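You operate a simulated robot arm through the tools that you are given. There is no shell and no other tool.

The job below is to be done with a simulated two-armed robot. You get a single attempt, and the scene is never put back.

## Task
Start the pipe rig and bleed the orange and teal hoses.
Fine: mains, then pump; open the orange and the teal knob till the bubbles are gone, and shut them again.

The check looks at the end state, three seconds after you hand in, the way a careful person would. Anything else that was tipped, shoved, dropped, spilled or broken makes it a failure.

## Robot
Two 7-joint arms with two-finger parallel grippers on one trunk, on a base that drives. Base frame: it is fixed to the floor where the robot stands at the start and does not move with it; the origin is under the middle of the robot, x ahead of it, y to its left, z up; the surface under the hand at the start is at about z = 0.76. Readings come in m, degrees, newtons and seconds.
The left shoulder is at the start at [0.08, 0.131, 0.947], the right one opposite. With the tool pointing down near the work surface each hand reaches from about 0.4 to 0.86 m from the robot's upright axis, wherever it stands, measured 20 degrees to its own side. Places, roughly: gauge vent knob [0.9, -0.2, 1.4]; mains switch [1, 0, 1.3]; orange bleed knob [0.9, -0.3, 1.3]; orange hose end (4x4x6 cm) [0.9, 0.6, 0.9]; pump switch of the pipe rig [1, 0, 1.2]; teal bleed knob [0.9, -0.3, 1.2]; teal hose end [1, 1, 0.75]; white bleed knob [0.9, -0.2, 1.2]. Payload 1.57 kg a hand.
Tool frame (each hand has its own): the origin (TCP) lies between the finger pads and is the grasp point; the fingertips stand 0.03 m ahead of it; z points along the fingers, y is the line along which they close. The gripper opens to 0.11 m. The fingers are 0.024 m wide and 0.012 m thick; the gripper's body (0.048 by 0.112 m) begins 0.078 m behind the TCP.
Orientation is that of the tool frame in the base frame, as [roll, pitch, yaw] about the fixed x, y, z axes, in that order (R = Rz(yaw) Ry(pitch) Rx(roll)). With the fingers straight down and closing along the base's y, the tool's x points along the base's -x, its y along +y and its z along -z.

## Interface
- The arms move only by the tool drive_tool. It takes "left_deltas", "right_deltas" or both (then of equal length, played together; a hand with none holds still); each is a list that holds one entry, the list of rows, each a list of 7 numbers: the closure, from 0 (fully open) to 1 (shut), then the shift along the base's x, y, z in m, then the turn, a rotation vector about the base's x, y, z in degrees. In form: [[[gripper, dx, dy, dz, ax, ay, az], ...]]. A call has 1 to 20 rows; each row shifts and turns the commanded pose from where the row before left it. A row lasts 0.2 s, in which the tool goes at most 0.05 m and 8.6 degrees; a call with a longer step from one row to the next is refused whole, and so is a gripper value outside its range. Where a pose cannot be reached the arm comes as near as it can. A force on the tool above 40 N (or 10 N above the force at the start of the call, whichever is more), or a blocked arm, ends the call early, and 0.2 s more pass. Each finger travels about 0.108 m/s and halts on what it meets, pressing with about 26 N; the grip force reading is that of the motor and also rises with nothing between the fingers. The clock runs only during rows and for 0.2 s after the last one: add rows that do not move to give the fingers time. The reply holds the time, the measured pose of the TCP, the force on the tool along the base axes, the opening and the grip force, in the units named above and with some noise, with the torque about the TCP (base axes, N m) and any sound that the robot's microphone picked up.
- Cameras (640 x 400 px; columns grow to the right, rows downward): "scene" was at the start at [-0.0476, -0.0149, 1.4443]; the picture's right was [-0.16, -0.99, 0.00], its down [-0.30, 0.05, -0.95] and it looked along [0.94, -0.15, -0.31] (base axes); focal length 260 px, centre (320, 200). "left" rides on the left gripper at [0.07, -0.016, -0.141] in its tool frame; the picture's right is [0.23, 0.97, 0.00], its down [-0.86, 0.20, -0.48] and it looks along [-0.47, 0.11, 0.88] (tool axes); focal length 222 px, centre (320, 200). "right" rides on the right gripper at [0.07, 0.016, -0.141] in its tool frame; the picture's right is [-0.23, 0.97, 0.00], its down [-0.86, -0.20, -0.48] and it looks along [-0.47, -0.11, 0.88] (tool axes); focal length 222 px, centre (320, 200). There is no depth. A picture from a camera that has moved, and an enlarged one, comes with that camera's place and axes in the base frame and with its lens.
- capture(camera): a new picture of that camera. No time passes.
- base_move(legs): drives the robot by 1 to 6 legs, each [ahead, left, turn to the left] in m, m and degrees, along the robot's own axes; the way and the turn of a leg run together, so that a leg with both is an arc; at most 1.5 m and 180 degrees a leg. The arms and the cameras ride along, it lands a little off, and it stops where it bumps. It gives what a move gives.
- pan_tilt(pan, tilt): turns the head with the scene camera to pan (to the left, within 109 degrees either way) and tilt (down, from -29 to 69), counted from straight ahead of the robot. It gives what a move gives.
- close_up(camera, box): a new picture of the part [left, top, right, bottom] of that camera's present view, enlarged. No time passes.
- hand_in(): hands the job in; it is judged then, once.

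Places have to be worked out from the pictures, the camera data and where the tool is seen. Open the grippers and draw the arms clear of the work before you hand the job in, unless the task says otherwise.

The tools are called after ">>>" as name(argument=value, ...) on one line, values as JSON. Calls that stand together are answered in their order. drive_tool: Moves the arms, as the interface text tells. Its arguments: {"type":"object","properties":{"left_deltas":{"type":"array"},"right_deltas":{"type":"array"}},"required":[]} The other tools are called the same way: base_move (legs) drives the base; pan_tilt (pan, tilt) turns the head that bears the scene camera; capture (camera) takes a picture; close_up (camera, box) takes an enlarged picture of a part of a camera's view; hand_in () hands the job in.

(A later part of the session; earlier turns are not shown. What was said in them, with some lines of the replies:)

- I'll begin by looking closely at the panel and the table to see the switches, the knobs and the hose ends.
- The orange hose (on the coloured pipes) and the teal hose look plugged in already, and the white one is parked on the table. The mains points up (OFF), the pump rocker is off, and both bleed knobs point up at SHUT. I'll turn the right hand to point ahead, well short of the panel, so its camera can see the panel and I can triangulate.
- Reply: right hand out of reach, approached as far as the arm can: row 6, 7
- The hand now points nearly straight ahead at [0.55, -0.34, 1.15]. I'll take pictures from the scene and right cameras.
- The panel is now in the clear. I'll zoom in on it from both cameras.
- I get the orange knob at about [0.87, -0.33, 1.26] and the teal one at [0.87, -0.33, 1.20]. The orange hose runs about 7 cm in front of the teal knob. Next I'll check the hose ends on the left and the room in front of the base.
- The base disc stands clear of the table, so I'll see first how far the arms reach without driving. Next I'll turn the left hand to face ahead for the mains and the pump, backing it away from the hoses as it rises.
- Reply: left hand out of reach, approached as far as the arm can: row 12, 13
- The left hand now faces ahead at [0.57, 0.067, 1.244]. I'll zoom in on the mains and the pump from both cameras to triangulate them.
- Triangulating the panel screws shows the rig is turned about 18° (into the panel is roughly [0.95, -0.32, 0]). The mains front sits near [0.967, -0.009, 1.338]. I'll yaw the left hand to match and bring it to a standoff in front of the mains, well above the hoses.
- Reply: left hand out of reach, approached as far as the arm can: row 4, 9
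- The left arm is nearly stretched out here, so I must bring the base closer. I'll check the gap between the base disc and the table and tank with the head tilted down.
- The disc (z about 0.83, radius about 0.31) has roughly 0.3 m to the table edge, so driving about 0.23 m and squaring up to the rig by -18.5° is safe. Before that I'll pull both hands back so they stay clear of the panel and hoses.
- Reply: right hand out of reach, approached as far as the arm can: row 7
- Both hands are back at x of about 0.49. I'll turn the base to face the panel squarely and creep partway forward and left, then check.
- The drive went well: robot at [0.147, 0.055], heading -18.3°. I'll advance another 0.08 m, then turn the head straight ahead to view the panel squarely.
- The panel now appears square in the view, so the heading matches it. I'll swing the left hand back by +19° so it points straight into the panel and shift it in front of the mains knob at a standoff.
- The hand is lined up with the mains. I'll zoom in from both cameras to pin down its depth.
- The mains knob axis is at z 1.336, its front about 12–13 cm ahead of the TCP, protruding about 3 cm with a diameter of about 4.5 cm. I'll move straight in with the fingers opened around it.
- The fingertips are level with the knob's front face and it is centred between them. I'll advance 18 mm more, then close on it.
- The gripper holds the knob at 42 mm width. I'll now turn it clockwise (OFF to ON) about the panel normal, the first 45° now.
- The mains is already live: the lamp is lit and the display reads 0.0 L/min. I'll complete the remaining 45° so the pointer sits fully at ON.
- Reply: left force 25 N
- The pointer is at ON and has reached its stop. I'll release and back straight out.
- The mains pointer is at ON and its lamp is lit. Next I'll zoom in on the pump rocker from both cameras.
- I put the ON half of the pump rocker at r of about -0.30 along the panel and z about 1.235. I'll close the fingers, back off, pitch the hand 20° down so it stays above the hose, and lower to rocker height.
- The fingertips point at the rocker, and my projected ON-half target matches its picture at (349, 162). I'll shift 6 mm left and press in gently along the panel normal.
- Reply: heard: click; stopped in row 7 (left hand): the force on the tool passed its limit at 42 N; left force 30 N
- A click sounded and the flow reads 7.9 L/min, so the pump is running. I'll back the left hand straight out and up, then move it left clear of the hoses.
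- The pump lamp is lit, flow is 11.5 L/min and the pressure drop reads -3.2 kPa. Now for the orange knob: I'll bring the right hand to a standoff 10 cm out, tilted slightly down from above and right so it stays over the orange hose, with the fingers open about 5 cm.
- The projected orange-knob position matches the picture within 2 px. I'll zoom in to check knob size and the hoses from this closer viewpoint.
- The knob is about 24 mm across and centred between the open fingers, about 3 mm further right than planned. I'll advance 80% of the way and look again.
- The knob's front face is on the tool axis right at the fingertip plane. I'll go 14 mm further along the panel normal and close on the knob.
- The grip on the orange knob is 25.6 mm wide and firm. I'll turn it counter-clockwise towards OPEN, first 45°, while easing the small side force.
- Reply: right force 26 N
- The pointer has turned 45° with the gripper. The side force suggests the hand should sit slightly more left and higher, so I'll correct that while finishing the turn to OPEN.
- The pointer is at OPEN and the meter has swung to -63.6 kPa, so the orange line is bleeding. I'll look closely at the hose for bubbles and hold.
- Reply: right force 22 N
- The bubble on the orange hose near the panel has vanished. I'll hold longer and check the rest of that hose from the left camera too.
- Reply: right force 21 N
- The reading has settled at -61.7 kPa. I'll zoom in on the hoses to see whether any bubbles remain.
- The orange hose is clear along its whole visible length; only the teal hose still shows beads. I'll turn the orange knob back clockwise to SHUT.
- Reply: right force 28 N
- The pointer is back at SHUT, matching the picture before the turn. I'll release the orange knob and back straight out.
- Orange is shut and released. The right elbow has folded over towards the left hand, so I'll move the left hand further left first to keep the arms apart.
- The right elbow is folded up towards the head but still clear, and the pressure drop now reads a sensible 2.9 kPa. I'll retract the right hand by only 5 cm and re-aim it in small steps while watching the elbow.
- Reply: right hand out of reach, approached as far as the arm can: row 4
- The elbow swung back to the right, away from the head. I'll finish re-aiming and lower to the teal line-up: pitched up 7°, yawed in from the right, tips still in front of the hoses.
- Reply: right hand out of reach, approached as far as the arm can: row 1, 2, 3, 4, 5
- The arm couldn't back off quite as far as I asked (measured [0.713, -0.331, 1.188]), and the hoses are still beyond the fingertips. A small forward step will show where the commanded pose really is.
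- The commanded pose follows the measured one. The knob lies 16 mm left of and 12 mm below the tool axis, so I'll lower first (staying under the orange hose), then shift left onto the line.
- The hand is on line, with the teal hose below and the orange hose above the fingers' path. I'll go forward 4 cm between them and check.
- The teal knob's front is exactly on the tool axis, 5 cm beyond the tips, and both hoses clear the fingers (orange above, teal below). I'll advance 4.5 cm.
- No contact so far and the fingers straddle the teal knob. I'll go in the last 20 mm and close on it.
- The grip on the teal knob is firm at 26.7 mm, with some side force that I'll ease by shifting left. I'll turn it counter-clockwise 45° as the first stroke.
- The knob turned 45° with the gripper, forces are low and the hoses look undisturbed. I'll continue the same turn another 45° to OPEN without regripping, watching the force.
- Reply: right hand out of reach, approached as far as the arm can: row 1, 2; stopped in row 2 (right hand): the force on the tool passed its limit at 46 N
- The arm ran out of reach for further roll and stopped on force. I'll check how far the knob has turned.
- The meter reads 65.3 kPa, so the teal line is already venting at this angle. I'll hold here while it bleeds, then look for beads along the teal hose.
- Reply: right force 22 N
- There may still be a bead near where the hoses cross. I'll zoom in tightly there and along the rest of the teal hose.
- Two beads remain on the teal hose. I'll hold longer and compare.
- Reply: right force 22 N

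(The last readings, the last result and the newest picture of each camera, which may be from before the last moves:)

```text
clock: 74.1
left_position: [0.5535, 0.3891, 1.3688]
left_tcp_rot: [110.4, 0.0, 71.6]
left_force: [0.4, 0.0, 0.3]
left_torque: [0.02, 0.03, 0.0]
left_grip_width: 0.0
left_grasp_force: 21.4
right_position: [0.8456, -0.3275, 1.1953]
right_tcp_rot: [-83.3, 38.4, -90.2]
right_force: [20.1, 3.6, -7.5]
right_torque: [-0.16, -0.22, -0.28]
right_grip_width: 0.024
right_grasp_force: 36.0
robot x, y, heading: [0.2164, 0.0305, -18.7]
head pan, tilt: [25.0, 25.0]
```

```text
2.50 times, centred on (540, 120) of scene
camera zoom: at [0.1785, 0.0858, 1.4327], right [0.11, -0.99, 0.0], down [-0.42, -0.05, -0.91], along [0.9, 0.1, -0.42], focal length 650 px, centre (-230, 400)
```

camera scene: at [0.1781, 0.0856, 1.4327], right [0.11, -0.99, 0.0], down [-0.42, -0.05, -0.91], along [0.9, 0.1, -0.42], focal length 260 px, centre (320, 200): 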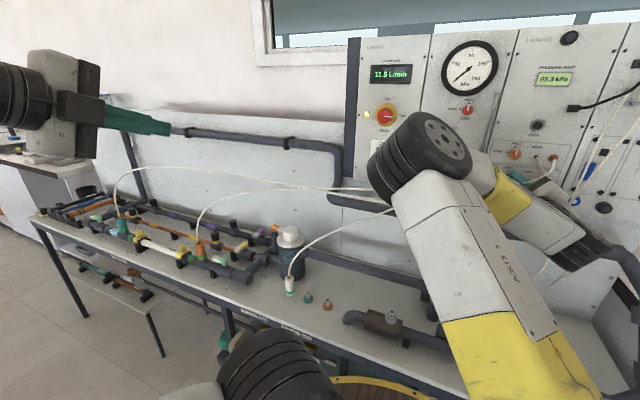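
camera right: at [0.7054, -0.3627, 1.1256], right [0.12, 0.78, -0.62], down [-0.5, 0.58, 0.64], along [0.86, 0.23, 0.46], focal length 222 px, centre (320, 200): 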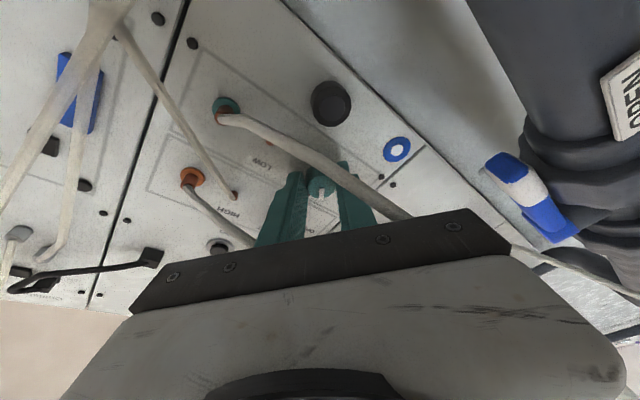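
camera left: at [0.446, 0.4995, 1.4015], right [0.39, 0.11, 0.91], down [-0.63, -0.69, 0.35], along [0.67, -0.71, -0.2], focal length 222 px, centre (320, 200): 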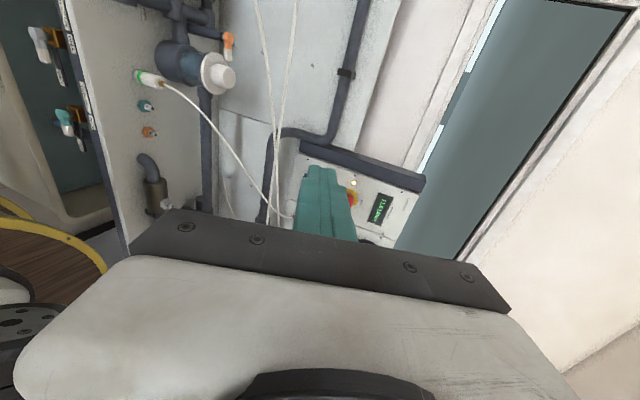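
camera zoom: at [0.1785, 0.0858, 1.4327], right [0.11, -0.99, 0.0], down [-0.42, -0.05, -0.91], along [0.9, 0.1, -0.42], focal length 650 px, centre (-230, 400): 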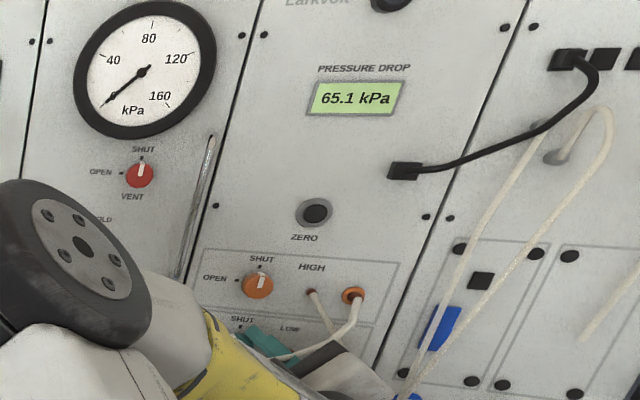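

The beads on the teal hose are gone and the reading is steady. I'll hold briefly for margin, then turn the knob back clockwise to SHUT by the same 52°.

>>> drive_tool(right_deltas=[[[0.95, 0.0008, 0, 0, 0, 0, 0], [0.95, 0.0008, 0, 0, 0, 0, 0], [0.95, 0, 0, 0, 0, 0, 0], [0.95, 0, 0, 0, 0, 0, 0], [0.95, 0, 0, 0, 0, 0, 0], [0.95, 0, 0, 0, 7.38, -0.62, 0.8], [0.95, 0, 0, 0, 7.38, -0.62, 0.8], [0.95, 0, 0, 0, 7.38, -0.62, 0.8], [0.95, 0, 0, 0, 7.38, -0.62, 0.8], [0.95, 0, 0, 0, 7.38, -0.62, 0.8], [0.95, 0, 0, 0, 7.38, -0.62, 0.8], [0.95, 0, 0, 0, 7.38, -0.62, 0.8], [0.95, 0, 0, 0, 0, 0, 0]]])

>>> capture(camera="right")

>>> close_up(camera="right", box=[240, 120, 400, 220])

>>> close_up(camera="scene", box=[340, 30, 640, 220])

```text
clock: 76.9
left_position: [0.5537, 0.3903, 1.3695]
left_tcp_rot: [110.2, 0.0, 71.6]
left_force: [-0.3, 0.1, 0.7]
left_torque: [0.01, -0.04, 0.02]
left_grip_width: 0.0
left_grasp_force: 21.6
right_position: [0.8466, -0.3269, 1.1975]
right_tcp_rot: [7.4, 83.7, 3.5]
right_force: [-2.3, 14.1, -2.8]
right_torque: [-0.09, 0.44, -0.08]
right_grip_width: 0.0273
right_grasp_force: 37.8
robot x, y, heading: [0.2146, 0.0332, -18.5]
head pan, tilt: [25.0, 25.0]
```

```text
taken
camera right: at [0.7133, -0.302, 1.1129], right [0.04, 0.97, 0.24], down [-0.58, -0.17, 0.8], along [0.81, -0.17, 0.56], focal length 222 px, centre (320, 200)
```

right: 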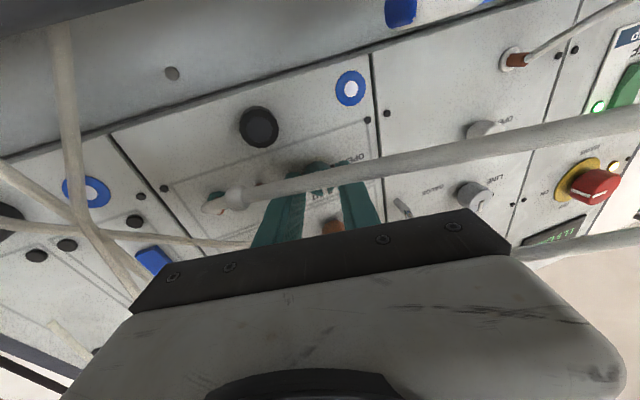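

```text
4.00 times, centred on (320, 170) of right
camera zoom: at [0.7133, -0.302, 1.1129], right [0.04, 0.97, 0.24], down [-0.58, -0.17, 0.8], along [0.81, -0.17, 0.56], focal length 888 px, centre (320, 320)
```

zoom: 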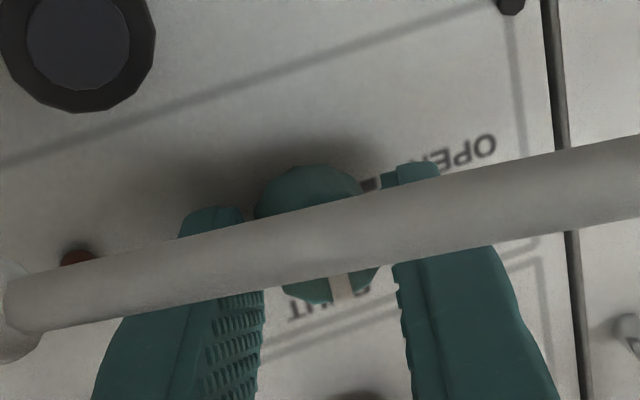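

```text
2.11 times, centred on (490, 125) of scene
camera zoom: at [0.1773, 0.0865, 1.4326], right [0.11, -0.99, 0.0], down [-0.42, -0.05, -0.91], along [0.9, 0.1, -0.42], focal length 547 px, centre (-38, 358)
```

zoom: 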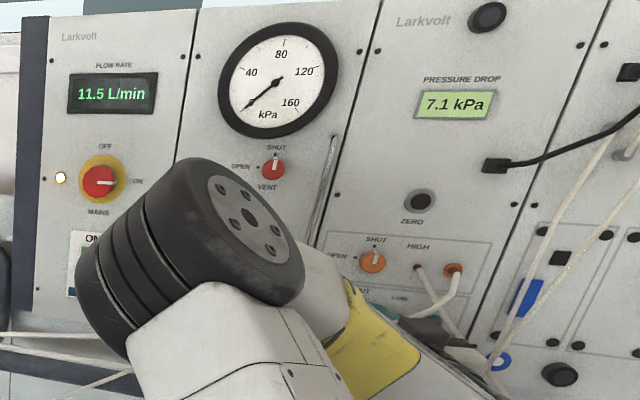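

A bead has turned up on the teal hose right by its port: the last bubble was still on its way out. I'll open the teal knob again and hold until it has passed.

>>> drive_tool(right_deltas=[[[0.95, 0, 0.001, -0.001, 0, 0, 0], [0.95, 0, 0, -0.001, -7.44, 0.55, -0.85], [0.95, 0, 0, -0.0005, -7.44, 0.55, -0.85], [0.95, 0, 0, 0, -7.44, 0.55, -0.85], [0.95, 0, 0, 0, -7.44, 0.55, -0.85], [0.95, 0, 0, 0, -7.44, 0.55, -0.85], [0.95, 0, 0, 0, -7.44, 0.55, -0.85], [0.95, 0, 0, 0, 0, 0, 0], [0.95, 0, 0, 0, 0, 0, 0], [0.95, 0, 0, 0, 0, 0, 0], [0.95, 0, 0, 0, 0, 0, 0]]])

>>> capture(camera="right")

>>> capture(camera="scene")

```text
clock: 79.3
left_position: [0.5517, 0.3893, 1.3695]
left_tcp_rot: [110.2, 0.0, 71.6]
left_force: [-0.1, 0.8, -0.5]
left_torque: [0.04, 0.0, -0.01]
left_grip_width: 0.0
left_grasp_force: 21.6
right_position: [0.8441, -0.3288, 1.194]
right_tcp_rot: [-81.5, 45.4, -88.7]
right_force: [-7.8, -9.7, 3.0]
right_torque: [0.1, 0.11, -1.27]
right_grip_width: 0.0243
right_grasp_force: 35.9
robot x, y, heading: [0.2199, 0.0324, -18.5]
head pan, tilt: [25.0, 25.0]
```

```text
taken
camera right: at [0.7064, -0.3561, 1.1171], right [0.12, 0.85, -0.51], down [-0.52, 0.5, 0.7], along [0.85, 0.18, 0.5], focal length 222 px, centre (320, 200)
```

right: 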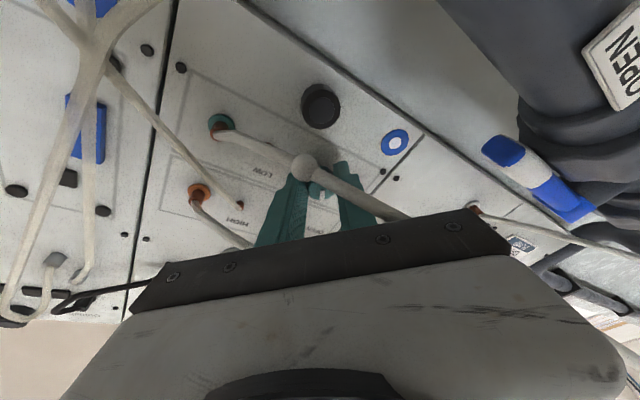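

```text
taken
camera scene: at [0.1767, 0.0852, 1.4327], right [0.11, -0.99, 0.0], down [-0.42, -0.05, -0.91], along [0.9, 0.1, -0.42], focal length 260 px, centre (320, 200)
```

scene: 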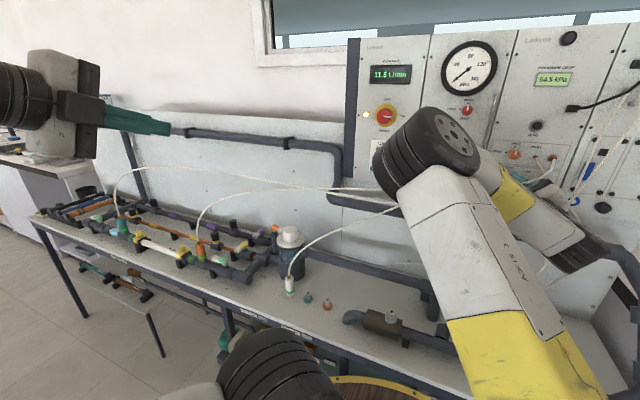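

The last bead is visible on the teal hose near the gripper, and the line is venting at 64.5 kPa. I'll hold and watch that bead.

>>> drive_tool(right_deltas=[[[0.95, 0, 0, 0, 0, 0, 0], [0.95, 0, 0, 0, 0, 0, 0], [0.95, 0, 0, 0, 0, 0, 0], [0.95, 0, 0, 0, 0, 0, 0], [0.95, 0, 0, 0, 0, 0, 0], [0.95, 0, 0, 0, 0, 0, 0], [0.95, 0, 0, 0, 0, 0, 0], [0.95, 0, 0, 0, 0, 0, 0], [0.95, 0, 0, 0, 0, 0, 0], [0.95, 0, 0, 0, 0, 0, 0]]])

>>> capture(camera="right")

>>> close_up(camera="scene", box=[440, 40, 640, 200])

```text
clock: 81.5
left_position: [0.5513, 0.3889, 1.3687]
left_tcp_rot: [110.1, -0.1, 71.6]
left_force: [0.0, 0.0, 0.1]
left_torque: [0.01, 0.06, -0.02]
left_grip_width: 0.0
left_grasp_force: 21.0
right_position: [0.8447, -0.3298, 1.192]
right_tcp_rot: [-81.5, 45.5, -88.5]
right_force: [-15.1, -18.4, -2.2]
right_torque: [-0.02, -0.32, -0.88]
right_grip_width: 0.0242
right_grasp_force: 36.1
robot x, y, heading: [0.2173, 0.0326, -18.7]
head pan, tilt: [25.0, 25.0]
```

```text
taken
camera right: at [0.7065, -0.3562, 1.1171], right [0.12, 0.85, -0.51], down [-0.52, 0.5, 0.7], along [0.85, 0.18, 0.5], focal length 222 px, centre (320, 200)
```

right: 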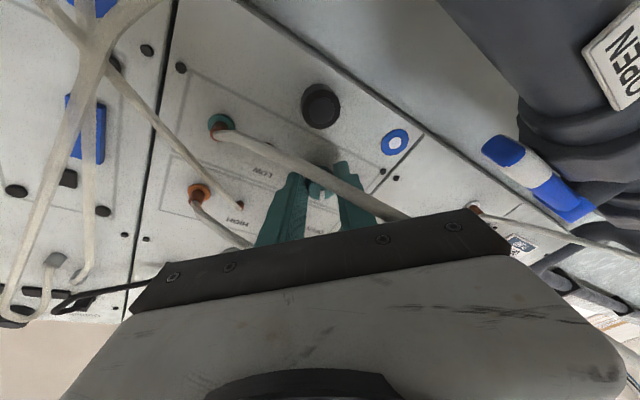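

```text
2.50 times, centred on (540, 120) of scene
camera zoom: at [0.1764, 0.0847, 1.4327], right [0.11, -0.99, 0.0], down [-0.42, -0.05, -0.91], along [0.9, 0.1, -0.42], focal length 650 px, centre (-230, 400)
```

zoom: 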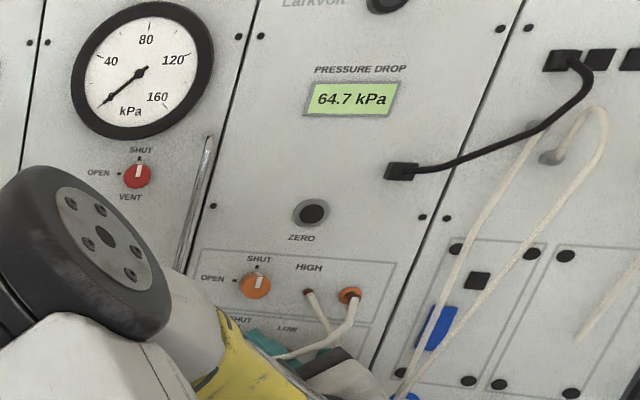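

That bead is gone too. I'll hold a few more seconds for good measure and then inspect the hoses again.

>>> drive_tool(right_deltas=[[[0.95, 0, -0.0008, 0, 0, 0, 0], [0.95, 0, 0, 0, 0, 0, 0], [0.95, 0, 0, 0, 0, 0, 0], [0.95, 0, 0, 0, 0, 0, 0], [0.95, 0, 0, 0, 0, 0, 0], [0.95, 0, 0, 0, 0, 0, 0], [0.95, 0, 0, 0, 0, 0, 0], [0.95, 0, 0, 0, 0, 0, 0], [0.95, 0, 0, 0, 0, 0, 0], [0.95, 0, 0, 0, 0, 0, 0], [0.95, 0, 0, 0, 0, 0, 0], [0.95, 0, 0, 0, 0, 0, 0], [0.95, 0, 0, 0, 0, 0, 0], [0.95, 0, 0, 0, 0, 0, 0], [0.95, 0, 0, 0, 0, 0, 0], [0.95, 0, 0, 0, 0, 0, 0], [0.95, 0, 0, 0, 0, 0, 0], [0.95, 0, 0, 0, 0, 0, 0]]])

>>> capture(camera="right")

>>> close_up(camera="scene", box=[100, 140, 420, 340])

>>> close_up(camera="left", box=[220, 0, 340, 220])

```text
clock: 85.3
left_position: [0.5513, 0.3888, 1.3707]
left_tcp_rot: [110.2, -0.1, 71.6]
left_force: [0.1, 0.0, -0.6]
left_torque: [-0.03, 0.0, 0.0]
left_grip_width: 0.0
left_grasp_force: 21.5
right_position: [0.8453, -0.3283, 1.1928]
right_tcp_rot: [-81.3, 45.3, -88.4]
right_force: [-24.6, -12.1, -5.2]
right_torque: [-0.09, -0.28, -0.69]
right_grip_width: 0.024
right_grasp_force: 35.6
robot x, y, heading: [0.2192, 0.0301, -18.5]
head pan, tilt: [25.0, 25.0]
```

```text
taken
camera right: at [0.7067, -0.3564, 1.1171], right [0.12, 0.85, -0.51], down [-0.52, 0.5, 0.7], along [0.85, 0.18, 0.5], focal length 222 px, centre (320, 200)
```

right: 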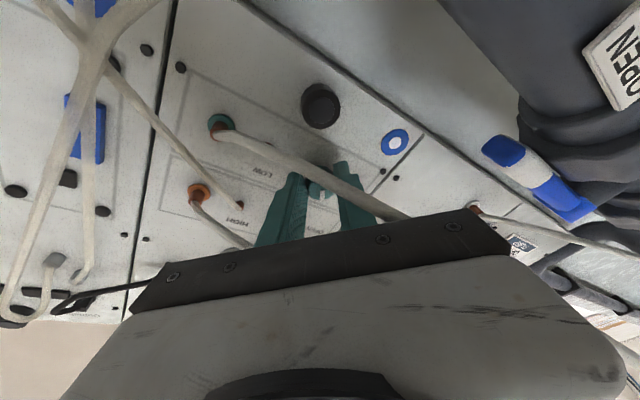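

```text
2.00 times, centred on (260, 240) of scene
camera zoom: at [0.176, 0.085, 1.4327], right [0.11, -0.99, 0.0], down [-0.42, -0.05, -0.91], along [0.9, 0.1, -0.42], focal length 520 px, centre (440, 120)
```

zoom: 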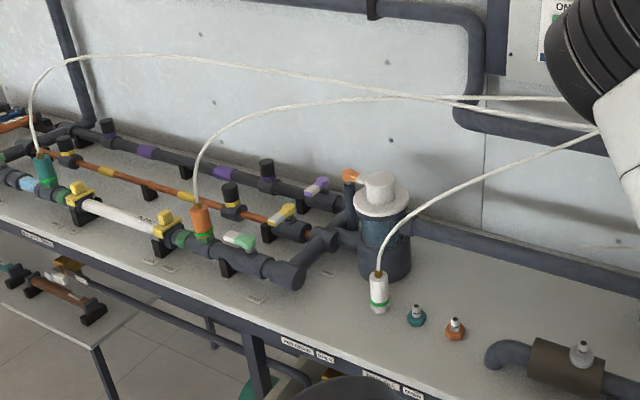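

```text
1.82 times, centred on (280, 110) of left
camera zoom: at [0.4437, 0.4988, 1.4021], right [0.39, 0.11, 0.91], down [-0.63, -0.69, 0.35], along [0.67, -0.71, -0.2], focal length 404 px, centre (393, 364)
```

zoom: 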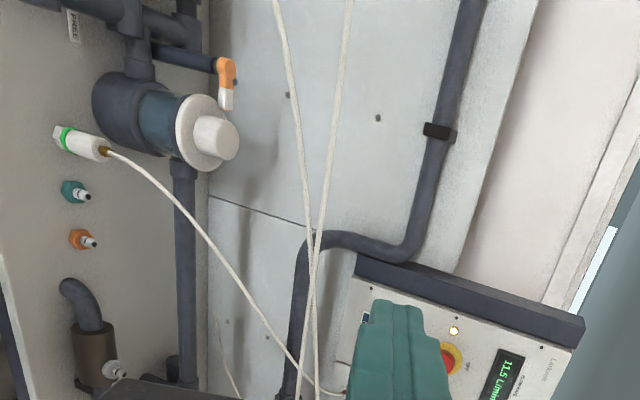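

All sections of both hoses are clear. I'll turn the teal knob back to SHUT.

>>> drive_tool(right_deltas=[[[0.95, -0.001, -0.0003, 0, 0, 0, 0], [0.95, 0, 0, 0, 7.44, -0.6, 0.85], [0.95, 0, 0, 0, 7.44, -0.6, 0.85], [0.95, 0, 0, 0, 7.44, -0.6, 0.85], [0.95, 0, 0, 0, 7.44, -0.6, 0.85], [0.95, 0, 0, 0, 7.44, -0.6, 0.85], [0.95, 0, 0, 0, 7.44, -0.6, 0.85], [0.95, 0, 0, 0, 0, 0, 0]]])

>>> capture(camera="right")

>>> close_up(camera="right", box=[240, 120, 400, 220])

>>> close_up(camera="scene", box=[440, 40, 640, 200])

```text
clock: 87.1
left_position: [0.5522, 0.39, 1.369]
left_tcp_rot: [110.3, 0.0, 71.6]
left_force: [-0.4, 0.2, 0.7]
left_torque: [-0.03, 0.02, 0.0]
left_grip_width: 0.0002
left_grasp_force: 21.3
right_position: [0.8447, -0.3269, 1.193]
right_tcp_rot: [7.9, 83.8, 4.1]
right_force: [-7.0, 6.3, -3.8]
right_torque: [-0.14, 0.15, -0.33]
right_grip_width: 0.0268
right_grasp_force: 37.7
robot x, y, heading: [0.2202, 0.0277, -18.4]
head pan, tilt: [25.0, 25.0]
```

```text
taken
camera right: at [0.712, -0.3015, 1.1085], right [0.04, 0.97, 0.24], down [-0.58, -0.17, 0.8], along [0.81, -0.17, 0.56], focal length 222 px, centre (320, 200)
```

right: 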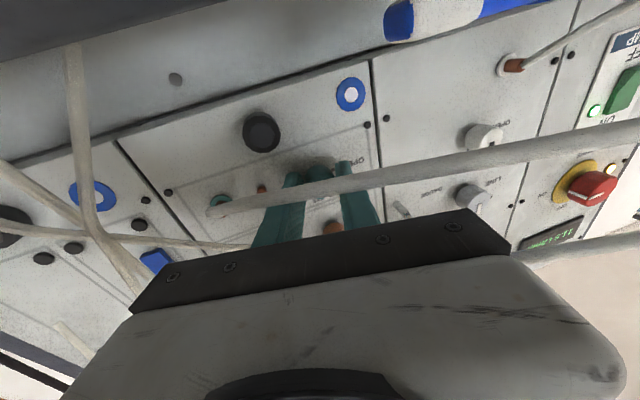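

```text
4.00 times, centred on (320, 170) of right
camera zoom: at [0.712, -0.3015, 1.1085], right [0.04, 0.97, 0.24], down [-0.58, -0.17, 0.8], along [0.81, -0.17, 0.56], focal length 888 px, centre (320, 320)
```

zoom: 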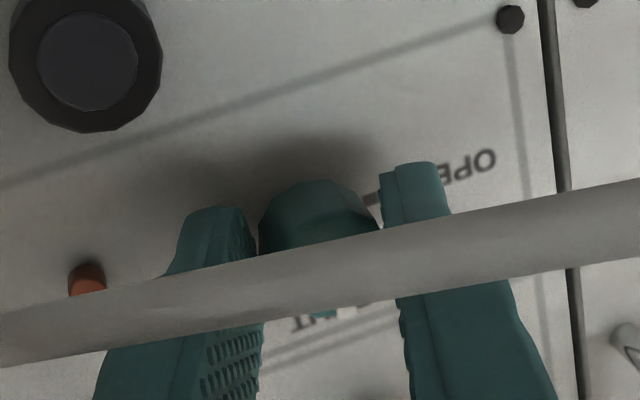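

```text
2.50 times, centred on (540, 120) of scene
camera zoom: at [0.1769, 0.0862, 1.4327], right [0.11, -0.99, 0.0], down [-0.42, -0.05, -0.91], along [0.9, 0.1, -0.42], focal length 650 px, centre (-230, 400)
```

zoom: 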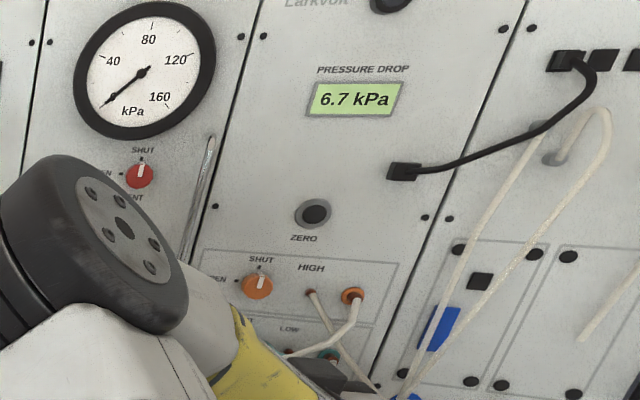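

The meter has settled at 6.7 kPa with no bead near the port. I'll release the teal knob and back straight out between the hoses to see the pointer.

>>> drive_tool(right_deltas=[[[0.8, 0, 0, 0, 0, 0, 0], [0.7, 0, 0, 0, 0, 0, 0], [0.6, 0, 0, 0, 0, 0, 0], [0.6, -0.0099, 0.0012, -0.0009, 0, 0, 0], [0.6, -0.0149, 0.0012, -0.0016, 0, 0, 0], [0.6, -0.0149, 0.001, -0.0016, 0, 0, 0], [0.6, -0.0149, 0.001, -0.0016, 0, 0, 0], [0.6, -0.0149, 0.001, -0.0016, 0, 0, 0], [0.6, -0.0149, 0.001, -0.0016, 0, 0, 0], [0.6, -0.0149, 0.001, -0.0016, 0, 0, 0], [0.6, 0, 0, 0, 0, 0, 0]]])

>>> capture(camera="right")

>>> close_up(camera="right", box=[240, 90, 400, 190])

>>> capture(camera="scene")

```text
clock: 89.5
left_position: [0.5516, 0.3897, 1.3689]
left_tcp_rot: [110.1, 0.0, 71.6]
left_force: [-0.3, -0.8, 0.3]
left_torque: [0.03, -0.01, 0.01]
left_grip_width: 0.0
left_grasp_force: 21.1
right_position: [0.7447, -0.3201, 1.1829]
right_tcp_rot: [6.9, 83.7, 2.8]
right_force: [0.8, -0.2, 0.3]
right_torque: [-0.01, -0.02, -0.04]
right_grip_width: 0.044
right_grasp_force: 0.2
robot x, y, heading: [0.2205, 0.0295, -18.7]
head pan, tilt: [25.0, 25.0]
```

```text
taken
camera right: at [0.6124, -0.2948, 1.0989], right [0.04, 0.97, 0.24], down [-0.58, -0.17, 0.8], along [0.81, -0.17, 0.56], focal length 222 px, centre (320, 200)
```

right: 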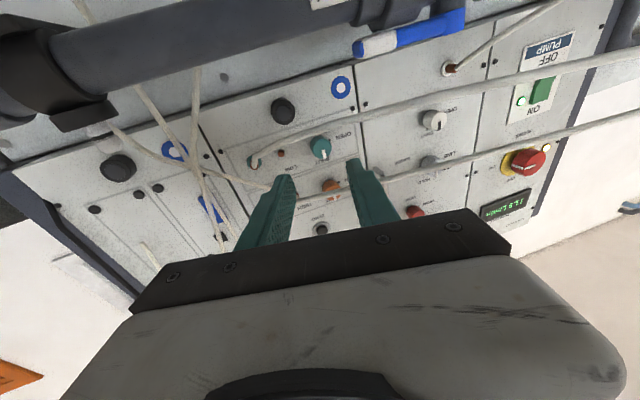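

```text
4.00 times, centred on (320, 140) of right
camera zoom: at [0.6124, -0.2948, 1.0989], right [0.04, 0.97, 0.24], down [-0.58, -0.17, 0.8], along [0.81, -0.17, 0.56], focal length 888 px, centre (320, 440)
```

zoom: 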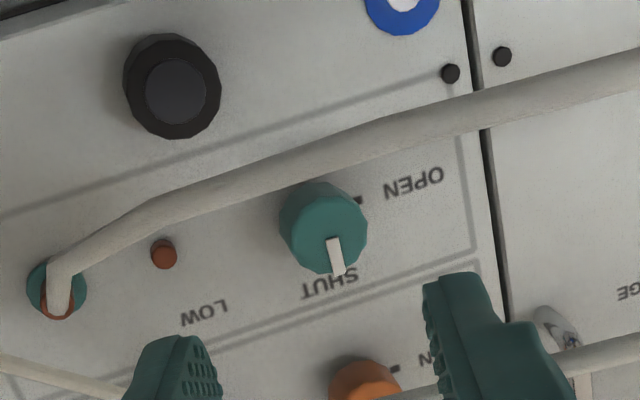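

```text
taken
camera scene: at [0.1772, 0.0858, 1.4327], right [0.11, -0.99, 0.0], down [-0.42, -0.05, -0.91], along [0.9, 0.1, -0.42], focal length 260 px, centre (320, 200)
```

scene: 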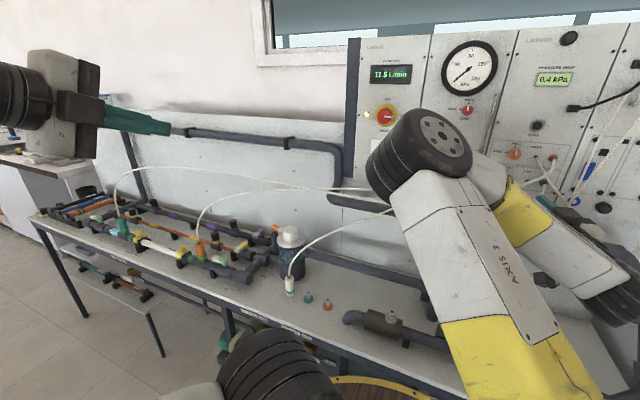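

The teal pointer is back at SHUT exactly as at the start. Next I'll drive the base straight back, along the way it came, to draw both hands clear of the rig.

>>> base_move(legs=[[-0.18, 0, 0]])

>>> pan_tilt(pan=0, tilt=18)

>>> capture(camera="scene")

>>> capture(camera="right")

>>> capture(camera="left")

```text
clock: 91.0
left_position: [0.3811, 0.4463, 1.3677]
left_tcp_rot: [110.2, 0.0, 71.6]
left_force: [0.1, 0.4, 0.2]
left_torque: [-0.01, 0.0, -0.05]
left_grip_width: 0.0
left_grasp_force: 21.7
right_position: [0.5758, -0.2641, 1.1836]
right_tcp_rot: [6.8, 83.8, 2.7]
right_force: [0.0, 0.1, 0.0]
right_torque: [0.0, -0.01, 0.02]
right_grip_width: 0.0441
right_grasp_force: 0.0
robot x, y, heading: [0.0453, 0.0869, -18.2]
head pan, tilt: [25.0, 25.0]
```

```text
clock: 91.9
left_position: [0.3811, 0.4454, 1.3693]
left_tcp_rot: [110.2, 0.0, 71.6]
left_force: [0.6, 0.4, 0.2]
left_torque: [-0.05, 0.02, 0.04]
left_grip_width: 0.0
left_grasp_force: 21.3
right_position: [0.5759, -0.2632, 1.1846]
right_tcp_rot: [6.7, 83.7, 2.8]
right_force: [-0.2, -0.9, 0.4]
right_torque: [-0.03, 0.01, -0.02]
right_grip_width: 0.0439
right_grasp_force: 0.1
robot x, y, heading: [0.0507, 0.0876, -18.7]
head pan, tilt: [0.0, 18.0]
```

```text
taken
camera scene: at [0.0037, 0.1027, 1.444], right [-0.32, -0.95, 0.0], down [-0.29, 0.1, -0.95], along [0.9, -0.3, -0.31], focal length 260 px, centre (320, 200)
```

scene: 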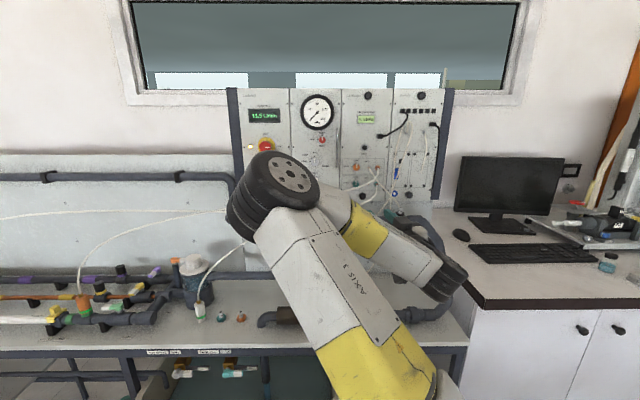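

```text
taken
camera right: at [0.4424, -0.2376, 1.099], right [0.04, 0.97, 0.24], down [-0.58, -0.17, 0.8], along [0.81, -0.17, 0.56], focal length 222 px, centre (320, 200)
```

right: 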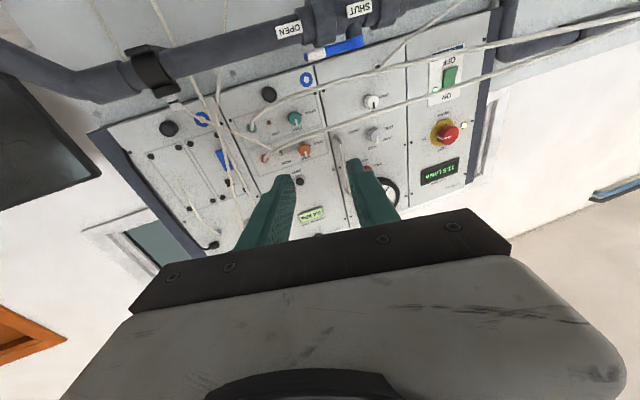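

```text
taken
camera left: at [0.2739, 0.5567, 1.4016], right [0.39, 0.11, 0.91], down [-0.63, -0.69, 0.35], along [0.67, -0.71, -0.2], focal length 222 px, centre (320, 200)
```

left: 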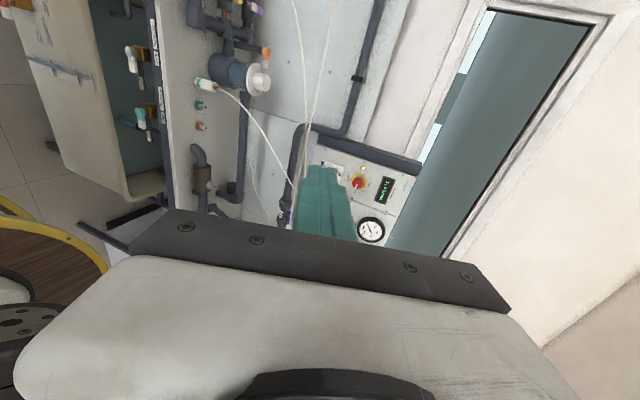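

Both hands are clear of the rig. I'll open both grippers and inspect the knobs, displays and hoses up close.

>>> drive_tool(left_deltas=[[[0.6, 0, 0, 0, 0, 0, 0], [0.2, 0, 0, 0, 0, 0, 0], [0, 0, 0, 0, 0, 0, 0], [0, 0, 0, 0, 0, 0, 0]]], right_deltas=[[[0.4, 0, 0, 0, 0, 0, 0], [0.2, 0, 0, 0, 0, 0, 0], [0, 0, 0, 0, 0, 0, 0], [0, 0, 0, 0, 0, 0, 0]]])

>>> close_up(camera="right", box=[210, 60, 370, 160])

>>> close_up(camera="right", box=[340, 20, 560, 160])

>>> close_up(camera="scene", box=[0, 180, 260, 340])

>>> close_up(camera="scene", box=[230, 80, 450, 220])

```text
clock: 92.9
left_position: [0.3813, 0.447, 1.368]
left_tcp_rot: [110.2, 0.0, 71.6]
left_force: [-0.3, 0.9, -0.1]
left_torque: [0.01, 0.0, -0.06]
left_grip_width: 0.1097
left_grasp_force: 0.1
right_position: [0.5745, -0.2636, 1.1833]
right_tcp_rot: [6.8, 83.7, 2.7]
right_force: [-0.2, 0.2, 0.7]
right_torque: [-0.01, 0.0, 0.02]
right_grip_width: 0.1098
right_grasp_force: 0.0
robot x, y, heading: [0.0492, 0.0857, -18.5]
head pan, tilt: [0.0, 18.0]
```

```text
4.00 times, centred on (290, 110) of right
camera zoom: at [0.4424, -0.2376, 1.099], right [0.04, 0.97, 0.24], down [-0.58, -0.17, 0.8], along [0.81, -0.17, 0.56], focal length 888 px, centre (440, 560)
```

zoom: 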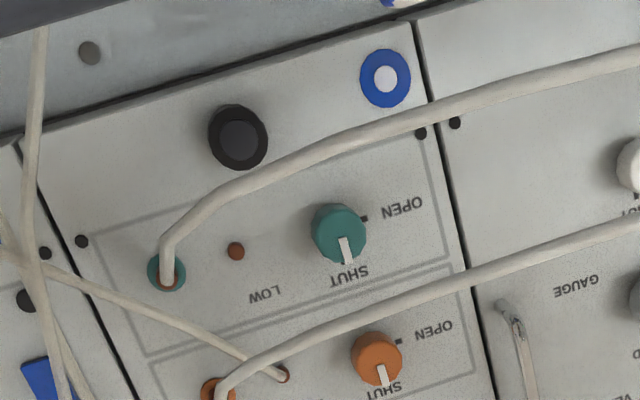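

```text
2.86 times, centred on (450, 90) of right
camera zoom: at [0.4424, -0.2376, 1.099], right [0.04, 0.97, 0.24], down [-0.58, -0.17, 0.8], along [0.81, -0.17, 0.56], focal length 635 px, centre (-51, 514)
```

zoom: 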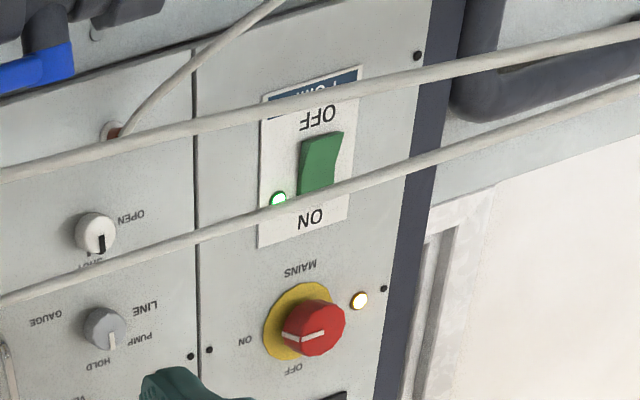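

```text
2.46 times, centred on (130, 260) of scene
camera zoom: at [0.0037, 0.1027, 1.444], right [-0.32, -0.95, 0.0], down [-0.29, 0.1, -0.95], along [0.9, -0.3, -0.31], focal length 640 px, centre (788, 52)
```

zoom: 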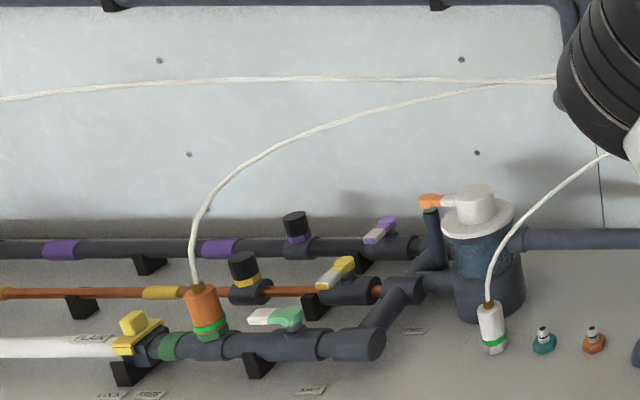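

```text
2.86 times, centred on (340, 150) of scene
camera zoom: at [0.0037, 0.1027, 1.444], right [-0.32, -0.95, 0.0], down [-0.29, 0.1, -0.95], along [0.9, -0.3, -0.31], focal length 742 px, centre (263, 343)
```

zoom: 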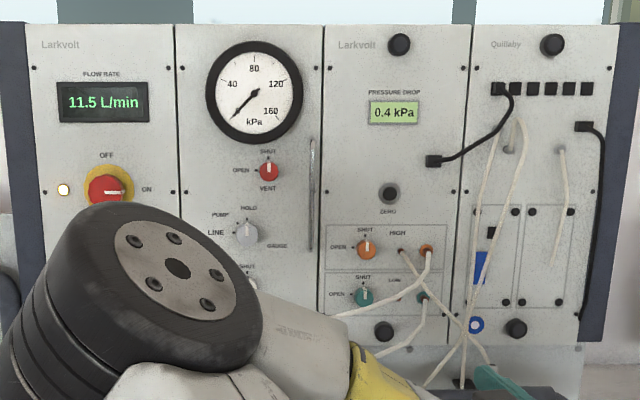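

Both knobs are at SHUT, the mains and pump are on, the flow is 11.5 L/min and the pressure drop is a steady 0.4 kPa. I'll make one last check of the far end of the teal hose.

>>> pan_tilt(pan=35, tilt=22)

>>> capture(camera="scene")

>>> close_up(camera="scene", box=[160, 160, 400, 310])

>>> close_up(camera="left", box=[200, 0, 380, 220])

```text
clock: 93.9
left_position: [0.3822, 0.4462, 1.3681]
left_tcp_rot: [110.1, 0.0, 71.6]
left_force: [0.5, 0.1, 0.2]
left_torque: [0.04, 0.03, 0.01]
left_grip_width: 0.1098
left_grasp_force: 0.1
right_position: [0.5749, -0.2631, 1.1839]
right_tcp_rot: [6.8, 83.7, 2.7]
right_force: [-0.1, -0.8, -0.2]
right_torque: [0.01, 0.01, -0.02]
right_grip_width: 0.1101
right_grasp_force: 0.1
robot x, y, heading: [0.0484, 0.0882, -18.6]
head pan, tilt: [35.0, 22.0]
```

```text
taken
camera scene: at [0.0042, 0.1586, 1.4375], right [0.28, -0.96, 0.0], down [-0.36, -0.11, -0.93], along [0.89, 0.26, -0.37], focal length 260 px, centre (320, 200)
```

scene: 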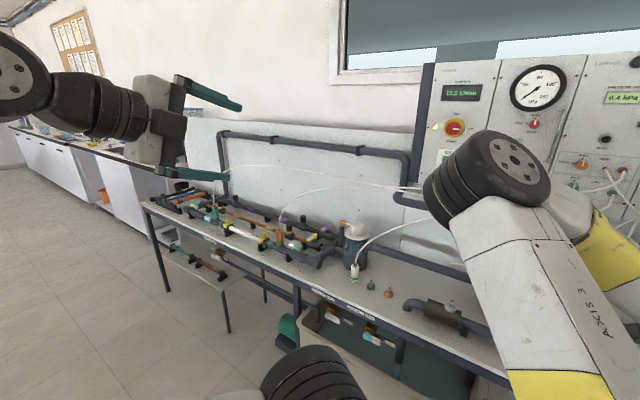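

```text
2.67 times, centred on (280, 235) of scene
camera zoom: at [0.0042, 0.1586, 1.4375], right [0.28, -0.96, 0.0], down [-0.36, -0.11, -0.93], along [0.89, 0.26, -0.37], focal length 693 px, centre (427, 107)
```

zoom: 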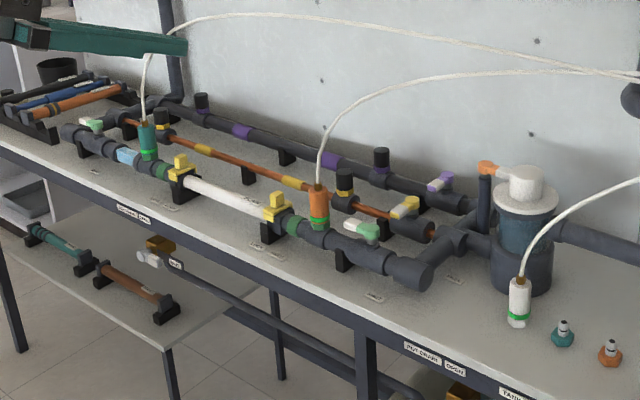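

```text
1.82 times, centred on (290, 110) of left
camera zoom: at [0.2739, 0.5567, 1.4016], right [0.39, 0.11, 0.91], down [-0.63, -0.69, 0.35], along [0.67, -0.71, -0.2], focal length 404 px, centre (374, 364)
```

zoom: 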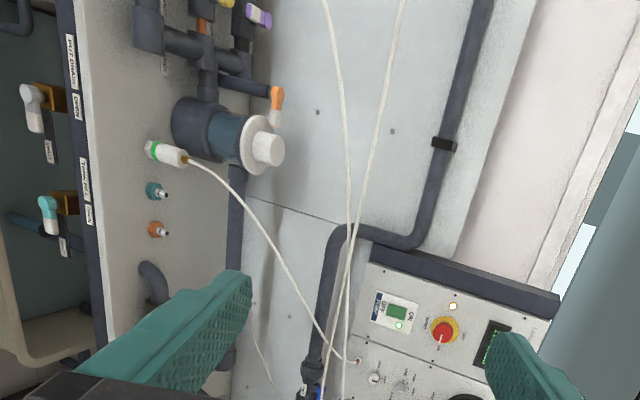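

The rig is running, both hoses are free of bubbles, the orange and teal knobs are shut, and nothing else has been disturbed. The grippers are open and the arms are clear, so I'm handing in.

>>> hand_in()

```text
The job is handed in.
```

The pipe rig is running and both hoses are bled. I've handed the job in; I don't have the result of the check.

- **Start-up:** I switched the mains on first, then the pump. Both lamps are lit and the flow reads 11.5 L/min.
- **Orange hose:** I opened the knob fully, waited until the bubbles were gone, and shut it again.
- **Teal hose:** I could only turn the knob about halfway before the arm ran out of reach, but that was enough to vent the line. After the first bleed a last bubble showed near the port. I reopened the knob until that had cleared, then shut it.
- **Final state:** Both knobs point to SHUT, I could see no bubbles in either hose, and the pressure drop reads 0.4 kPa.

While I turned the teal knob, the gripper passed very close to its hose and may have brushed it. The hose looks undisturbed and is still connected.

I backed the robot away from the rig, with both grippers open and the arms clear. I saw nothing else moved or knocked.
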